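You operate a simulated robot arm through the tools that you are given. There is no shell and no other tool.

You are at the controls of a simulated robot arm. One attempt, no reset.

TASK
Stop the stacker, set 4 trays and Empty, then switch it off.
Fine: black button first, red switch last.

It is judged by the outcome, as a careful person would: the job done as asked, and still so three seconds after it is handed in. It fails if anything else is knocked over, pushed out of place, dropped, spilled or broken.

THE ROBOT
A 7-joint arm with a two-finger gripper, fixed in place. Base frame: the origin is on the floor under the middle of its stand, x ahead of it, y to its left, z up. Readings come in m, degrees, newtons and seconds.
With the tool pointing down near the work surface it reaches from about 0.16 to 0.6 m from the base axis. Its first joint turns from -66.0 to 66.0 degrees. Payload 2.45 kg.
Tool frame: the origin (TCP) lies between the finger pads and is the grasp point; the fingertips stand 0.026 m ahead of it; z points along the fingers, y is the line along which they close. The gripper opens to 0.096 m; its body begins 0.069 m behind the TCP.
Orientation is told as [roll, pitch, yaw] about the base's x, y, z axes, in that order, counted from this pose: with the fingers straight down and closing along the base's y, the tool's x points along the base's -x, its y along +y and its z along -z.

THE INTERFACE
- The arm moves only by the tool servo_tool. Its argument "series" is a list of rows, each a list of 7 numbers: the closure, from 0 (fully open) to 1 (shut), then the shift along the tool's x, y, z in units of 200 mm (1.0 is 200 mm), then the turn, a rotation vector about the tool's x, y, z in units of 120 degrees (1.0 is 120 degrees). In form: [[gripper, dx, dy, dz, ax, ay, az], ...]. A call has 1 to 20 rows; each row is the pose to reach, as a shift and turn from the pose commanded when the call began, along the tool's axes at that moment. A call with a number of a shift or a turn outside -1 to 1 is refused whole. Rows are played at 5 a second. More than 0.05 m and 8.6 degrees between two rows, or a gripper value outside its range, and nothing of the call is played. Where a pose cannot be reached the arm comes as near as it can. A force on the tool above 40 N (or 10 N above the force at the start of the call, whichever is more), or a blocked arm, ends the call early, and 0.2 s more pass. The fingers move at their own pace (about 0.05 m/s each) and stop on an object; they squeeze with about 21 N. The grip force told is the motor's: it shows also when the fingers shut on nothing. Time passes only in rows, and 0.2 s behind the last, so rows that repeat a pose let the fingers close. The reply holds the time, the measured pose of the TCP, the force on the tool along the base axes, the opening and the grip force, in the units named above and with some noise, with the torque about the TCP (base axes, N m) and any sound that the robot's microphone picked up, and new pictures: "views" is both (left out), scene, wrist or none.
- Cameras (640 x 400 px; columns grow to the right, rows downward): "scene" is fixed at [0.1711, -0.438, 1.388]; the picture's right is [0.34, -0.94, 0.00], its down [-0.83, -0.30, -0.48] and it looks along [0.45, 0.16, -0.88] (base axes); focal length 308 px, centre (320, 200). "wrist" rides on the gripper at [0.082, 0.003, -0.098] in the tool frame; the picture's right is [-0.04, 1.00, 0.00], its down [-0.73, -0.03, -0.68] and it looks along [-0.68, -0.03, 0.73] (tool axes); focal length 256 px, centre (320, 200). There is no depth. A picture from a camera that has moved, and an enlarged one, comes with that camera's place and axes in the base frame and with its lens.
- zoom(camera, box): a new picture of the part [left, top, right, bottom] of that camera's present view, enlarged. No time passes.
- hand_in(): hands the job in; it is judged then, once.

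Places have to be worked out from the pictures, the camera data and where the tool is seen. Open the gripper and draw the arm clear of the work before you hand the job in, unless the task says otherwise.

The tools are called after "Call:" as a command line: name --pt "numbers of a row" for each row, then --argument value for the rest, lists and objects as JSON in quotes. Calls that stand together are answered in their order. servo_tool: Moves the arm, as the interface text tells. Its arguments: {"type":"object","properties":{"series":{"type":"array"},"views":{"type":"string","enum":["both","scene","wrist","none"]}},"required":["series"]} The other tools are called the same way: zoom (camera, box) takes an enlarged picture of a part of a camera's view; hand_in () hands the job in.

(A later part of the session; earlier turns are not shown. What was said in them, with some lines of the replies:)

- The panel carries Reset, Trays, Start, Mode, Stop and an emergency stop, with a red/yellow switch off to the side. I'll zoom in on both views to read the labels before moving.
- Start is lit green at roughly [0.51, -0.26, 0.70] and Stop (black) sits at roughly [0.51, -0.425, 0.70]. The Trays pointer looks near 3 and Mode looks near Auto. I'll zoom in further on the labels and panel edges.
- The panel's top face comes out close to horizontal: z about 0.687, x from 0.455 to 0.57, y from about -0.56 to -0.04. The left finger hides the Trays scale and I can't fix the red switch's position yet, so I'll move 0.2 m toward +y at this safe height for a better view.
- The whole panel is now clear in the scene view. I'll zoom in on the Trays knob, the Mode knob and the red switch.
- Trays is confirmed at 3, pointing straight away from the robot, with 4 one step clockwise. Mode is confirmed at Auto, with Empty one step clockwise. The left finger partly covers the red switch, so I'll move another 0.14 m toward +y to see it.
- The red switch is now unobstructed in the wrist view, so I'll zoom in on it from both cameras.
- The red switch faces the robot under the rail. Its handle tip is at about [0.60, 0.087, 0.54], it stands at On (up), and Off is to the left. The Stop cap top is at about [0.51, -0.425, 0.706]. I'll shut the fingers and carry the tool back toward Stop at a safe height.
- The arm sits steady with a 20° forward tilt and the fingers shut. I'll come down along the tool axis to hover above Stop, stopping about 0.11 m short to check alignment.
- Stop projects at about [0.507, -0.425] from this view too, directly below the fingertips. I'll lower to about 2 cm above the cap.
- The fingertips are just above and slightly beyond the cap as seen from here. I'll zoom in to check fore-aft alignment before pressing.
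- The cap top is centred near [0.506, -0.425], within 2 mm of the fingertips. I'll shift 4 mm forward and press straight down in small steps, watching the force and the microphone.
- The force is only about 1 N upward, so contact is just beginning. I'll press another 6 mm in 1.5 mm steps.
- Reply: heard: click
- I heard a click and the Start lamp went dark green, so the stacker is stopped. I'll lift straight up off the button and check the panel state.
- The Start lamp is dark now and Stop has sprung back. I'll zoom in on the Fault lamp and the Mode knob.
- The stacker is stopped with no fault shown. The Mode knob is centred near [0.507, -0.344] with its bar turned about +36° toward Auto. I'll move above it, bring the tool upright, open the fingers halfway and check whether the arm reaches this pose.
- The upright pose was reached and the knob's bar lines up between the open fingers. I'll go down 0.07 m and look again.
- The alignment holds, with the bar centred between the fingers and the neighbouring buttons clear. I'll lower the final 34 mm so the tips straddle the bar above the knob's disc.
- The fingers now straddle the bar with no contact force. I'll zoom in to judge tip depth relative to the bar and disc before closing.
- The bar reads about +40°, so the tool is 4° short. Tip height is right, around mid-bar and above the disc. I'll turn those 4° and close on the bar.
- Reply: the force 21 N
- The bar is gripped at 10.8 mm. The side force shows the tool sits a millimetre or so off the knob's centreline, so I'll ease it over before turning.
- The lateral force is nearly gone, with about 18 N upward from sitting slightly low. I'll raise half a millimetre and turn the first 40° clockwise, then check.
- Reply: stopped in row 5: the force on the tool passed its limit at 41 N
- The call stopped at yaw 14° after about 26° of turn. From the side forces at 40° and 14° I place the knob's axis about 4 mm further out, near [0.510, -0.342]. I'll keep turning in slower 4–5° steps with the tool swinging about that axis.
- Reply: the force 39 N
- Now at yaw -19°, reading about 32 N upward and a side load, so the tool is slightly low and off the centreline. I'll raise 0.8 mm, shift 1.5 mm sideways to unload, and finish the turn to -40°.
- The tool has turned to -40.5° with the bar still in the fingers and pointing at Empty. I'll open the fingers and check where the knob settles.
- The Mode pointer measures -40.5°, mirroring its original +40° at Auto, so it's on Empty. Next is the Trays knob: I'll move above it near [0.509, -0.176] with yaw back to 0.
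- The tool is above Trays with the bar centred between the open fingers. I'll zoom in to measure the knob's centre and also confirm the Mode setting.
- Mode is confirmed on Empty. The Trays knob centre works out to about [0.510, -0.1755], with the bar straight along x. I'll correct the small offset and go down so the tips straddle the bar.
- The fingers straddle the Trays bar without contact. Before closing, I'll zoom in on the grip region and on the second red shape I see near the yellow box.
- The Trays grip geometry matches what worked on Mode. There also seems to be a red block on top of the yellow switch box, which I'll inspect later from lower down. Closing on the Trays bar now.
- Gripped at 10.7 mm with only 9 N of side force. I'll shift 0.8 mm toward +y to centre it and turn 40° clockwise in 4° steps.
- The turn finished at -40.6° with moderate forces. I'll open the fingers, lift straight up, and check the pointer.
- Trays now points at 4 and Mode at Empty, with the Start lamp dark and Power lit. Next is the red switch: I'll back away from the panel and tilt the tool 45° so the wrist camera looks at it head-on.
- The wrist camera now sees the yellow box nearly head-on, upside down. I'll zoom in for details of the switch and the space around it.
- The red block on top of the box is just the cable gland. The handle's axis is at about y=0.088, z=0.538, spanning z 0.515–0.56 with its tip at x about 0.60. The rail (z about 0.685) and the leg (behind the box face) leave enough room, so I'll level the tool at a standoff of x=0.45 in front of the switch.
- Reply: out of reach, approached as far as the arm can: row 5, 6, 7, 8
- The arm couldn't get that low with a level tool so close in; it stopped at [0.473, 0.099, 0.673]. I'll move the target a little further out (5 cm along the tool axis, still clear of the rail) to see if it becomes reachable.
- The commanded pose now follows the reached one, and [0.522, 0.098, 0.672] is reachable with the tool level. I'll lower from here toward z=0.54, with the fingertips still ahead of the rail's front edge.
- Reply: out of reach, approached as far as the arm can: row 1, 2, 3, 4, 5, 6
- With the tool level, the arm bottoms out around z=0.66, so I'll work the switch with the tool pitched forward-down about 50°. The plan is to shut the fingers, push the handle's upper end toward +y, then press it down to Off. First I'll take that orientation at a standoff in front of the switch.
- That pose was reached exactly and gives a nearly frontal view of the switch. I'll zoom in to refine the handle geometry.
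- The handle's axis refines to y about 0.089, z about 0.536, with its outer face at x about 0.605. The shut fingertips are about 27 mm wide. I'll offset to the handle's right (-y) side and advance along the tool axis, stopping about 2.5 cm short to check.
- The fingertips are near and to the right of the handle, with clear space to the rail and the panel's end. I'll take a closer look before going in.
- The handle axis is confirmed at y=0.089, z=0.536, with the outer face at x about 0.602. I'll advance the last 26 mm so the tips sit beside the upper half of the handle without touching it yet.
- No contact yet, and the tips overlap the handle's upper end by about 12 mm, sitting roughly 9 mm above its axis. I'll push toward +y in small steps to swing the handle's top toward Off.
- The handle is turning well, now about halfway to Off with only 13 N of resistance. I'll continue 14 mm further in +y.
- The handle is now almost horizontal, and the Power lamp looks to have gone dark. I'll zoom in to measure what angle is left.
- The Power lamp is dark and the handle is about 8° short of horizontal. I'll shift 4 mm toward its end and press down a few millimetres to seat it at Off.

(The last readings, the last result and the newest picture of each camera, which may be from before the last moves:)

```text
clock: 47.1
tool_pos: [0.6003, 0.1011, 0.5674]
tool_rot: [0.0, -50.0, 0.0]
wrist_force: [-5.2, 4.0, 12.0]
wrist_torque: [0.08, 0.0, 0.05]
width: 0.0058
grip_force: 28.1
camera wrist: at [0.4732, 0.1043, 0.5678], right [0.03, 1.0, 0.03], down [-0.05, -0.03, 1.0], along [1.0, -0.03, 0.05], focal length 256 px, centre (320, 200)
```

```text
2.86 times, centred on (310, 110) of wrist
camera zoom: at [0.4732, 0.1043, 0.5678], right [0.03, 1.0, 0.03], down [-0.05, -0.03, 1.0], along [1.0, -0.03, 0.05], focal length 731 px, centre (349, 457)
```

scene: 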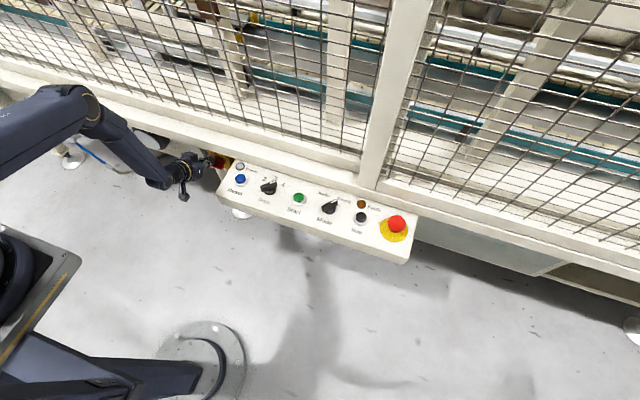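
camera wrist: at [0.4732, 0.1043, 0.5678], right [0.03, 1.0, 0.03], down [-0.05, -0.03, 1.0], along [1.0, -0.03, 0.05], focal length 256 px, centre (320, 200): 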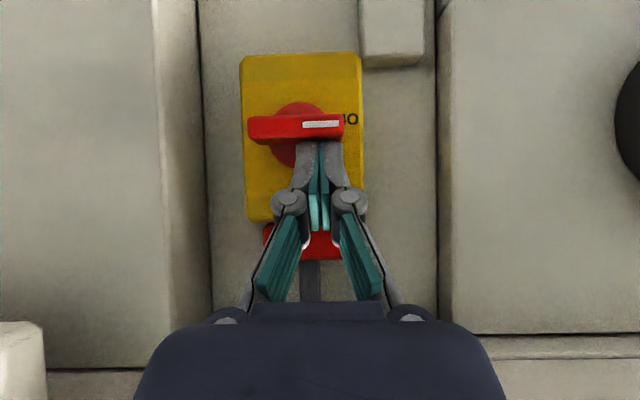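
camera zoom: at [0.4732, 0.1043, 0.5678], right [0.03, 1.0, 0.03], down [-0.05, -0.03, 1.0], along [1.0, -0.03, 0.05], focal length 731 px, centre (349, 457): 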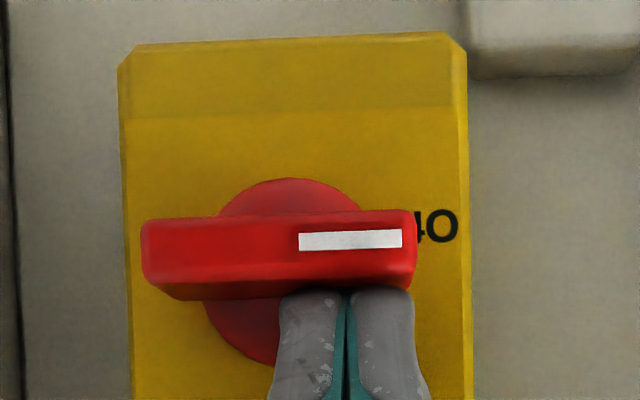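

The handle is now parallel with the box edges, so it's seated at Off. I'll retract along the tool axis and verify everything.

Call:
servo_tool --pt "1 -0.01 0 -0.01 0 0 0" --pt "1 -0.01 0 -0.08 0 0 0" --pt "1 -0.01 0 -0.25 0 0 0" --pt "1 0 0 -0.45 0 0 0" --pt "1 0 0 -0.65 0 0 0" --pt "1 0 0 -0.65 0 0 0"

```text
clock: 48.5
tool_pos: [0.4996, 0.1033, 0.6501]
tool_rot: [-0.1, -49.9, 0.0]
wrist_force: [0.0, -0.2, 0.1]
wrist_torque: [-0.01, 0.0, 0.03]
width: 0.0002
grip_force: 29.1
camera wrist: at [0.3725, 0.1061, 0.6508], right [0.03, 1.0, 0.03], down [-0.05, -0.03, 1.0], along [1.0, -0.03, 0.05], focal length 256 px, centre (320, 200)
```

scene: 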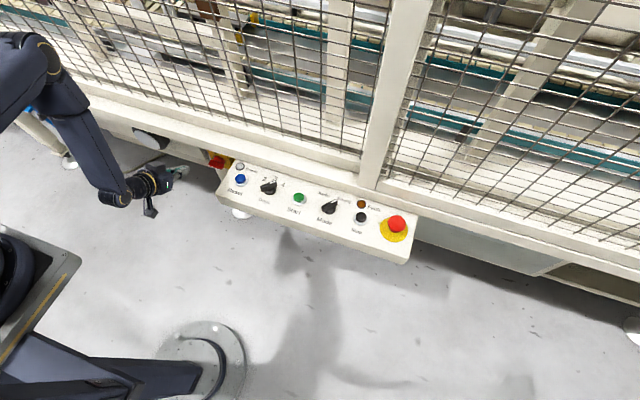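
wrist: 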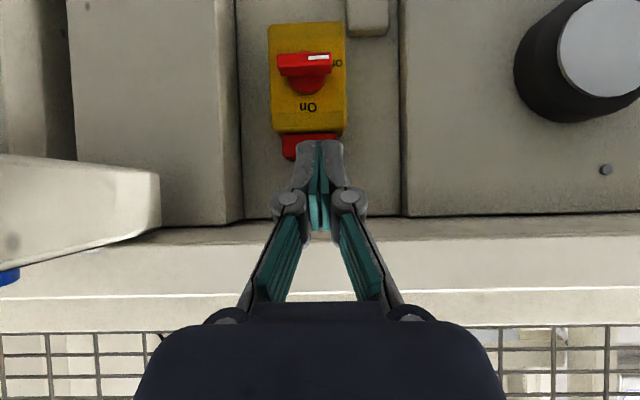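

The handle stays at Off. I'll draw the arm up and back, well clear of the machine, and open the gripper.

Call:
servo_tool --pt "0.5 -0.05 0 -0.16 0 0 0" --pt "0.3 -0.1 0 -0.32 0 0 0" --pt "0 -0.15 0 -0.48 0 0 0" --pt "0 -0.2 0 -0.64 0 0 0" --pt "0 -0.25 0 -0.8 0 0 0" --pt "0 -0.3 0 -0.95 0 0 0" --pt "0 -0.3 0 -0.95 0 0 0"

```text
clock: 50.1
tool_pos: [0.394, 0.1014, 0.8166]
tool_rot: [-0.1, -50.0, 0.0]
wrist_force: [-0.1, 0.1, 0.7]
wrist_torque: [0.03, 0.01, -0.04]
width: 0.096
grip_force: 0.0
camera wrist: at [0.2666, 0.104, 0.8181], right [0.03, 1.0, 0.03], down [-0.05, -0.03, 1.0], along [1.0, -0.03, 0.05], focal length 256 px, centre (320, 200)
```

scene: 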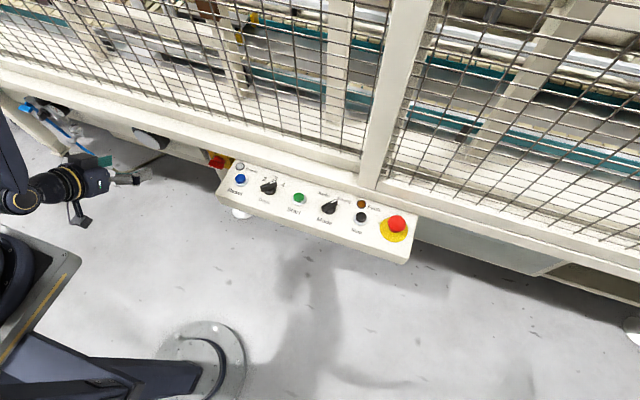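
wrist: 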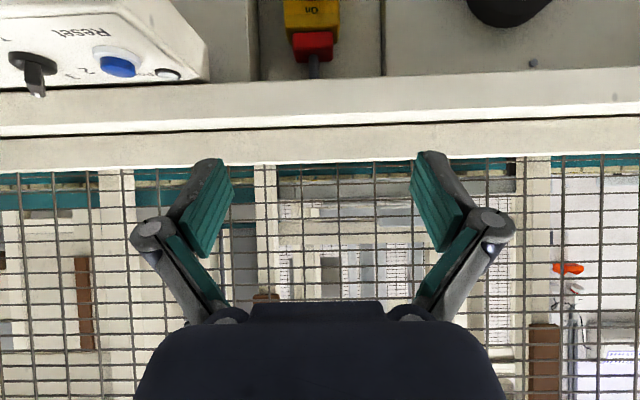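

The arm is clear and the gripper is open. I'll do one last check of the whole panel and the switch in the scene view before handing in.

Call:
zoom --camera "scene" --box '[200, 140, 320, 220]'

Call:
zoom --camera "scene" --box '[300, 170, 420, 270]'

Call:
zoom --camera "scene" --box '[250, 165, 298, 215]'

```text
5.00 times, centred on (260, 180) of scene
camera zoom: at [0.1711, -0.438, 1.388], right [0.34, -0.94, 0.0], down [-0.83, -0.3, -0.48], along [0.45, 0.16, -0.88], focal length 1541 px, centre (620, 300)
```

zoom: 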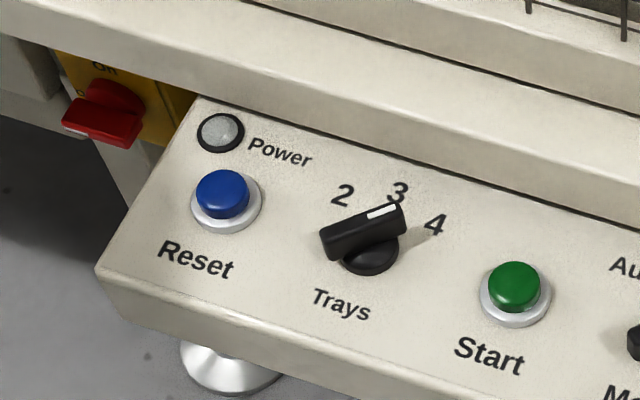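

```text
4.00 times, centred on (360, 220) of scene
camera zoom: at [0.1711, -0.438, 1.388], right [0.34, -0.94, 0.0], down [-0.83, -0.3, -0.48], along [0.45, 0.16, -0.88], focal length 1233 px, centre (160, 120)
```

zoom: 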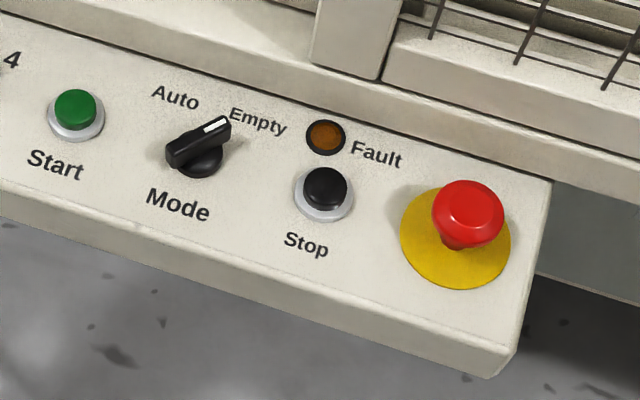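

```text
8.00 times, centred on (274, 190) of scene
camera zoom: at [0.1711, -0.438, 1.388], right [0.34, -0.94, 0.0], down [-0.83, -0.3, -0.48], along [0.45, 0.16, -0.88], focal length 2466 px, centre (688, 280)
```

zoom: 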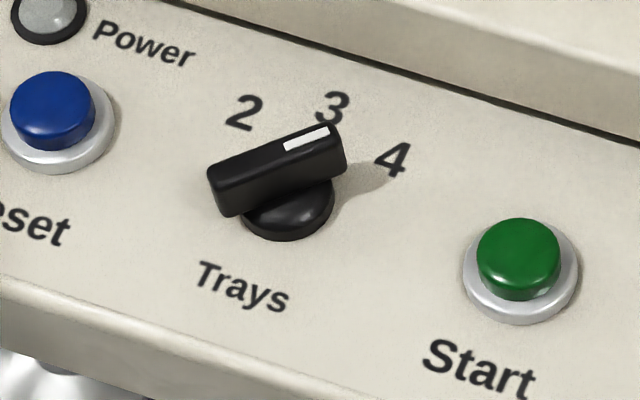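

Everything checks out. Trays points at 4 and Mode at Empty, both about -40° from straight ahead. The Start and Power lamps are dark, the red switch is at Off and the emergency stop is untouched. The arm is clear with the gripper open, so I'm handing in.

Call:
hand_in

```text
The job is handed in.
```

The stacker is stopped, set to 4 trays and Empty, and switched off, and I've handed the job in. I did it in the order you gave:

1. **Stop:** I pressed the black Stop button first. It clicked and the green Start lamp went out.
2. **Mode:** I turned the knob from Auto to Empty.
3. **Trays:** I turned the knob from 3 to 4.
4. **Red switch:** I turned it from On to Off last, and the Power lamp went out.

The last check before hand-in showed both knobs on their new settings and the red switch at Off. The emergency stop was untouched and nothing looked knocked or moved. The arm is clear of the machine with the gripper open.
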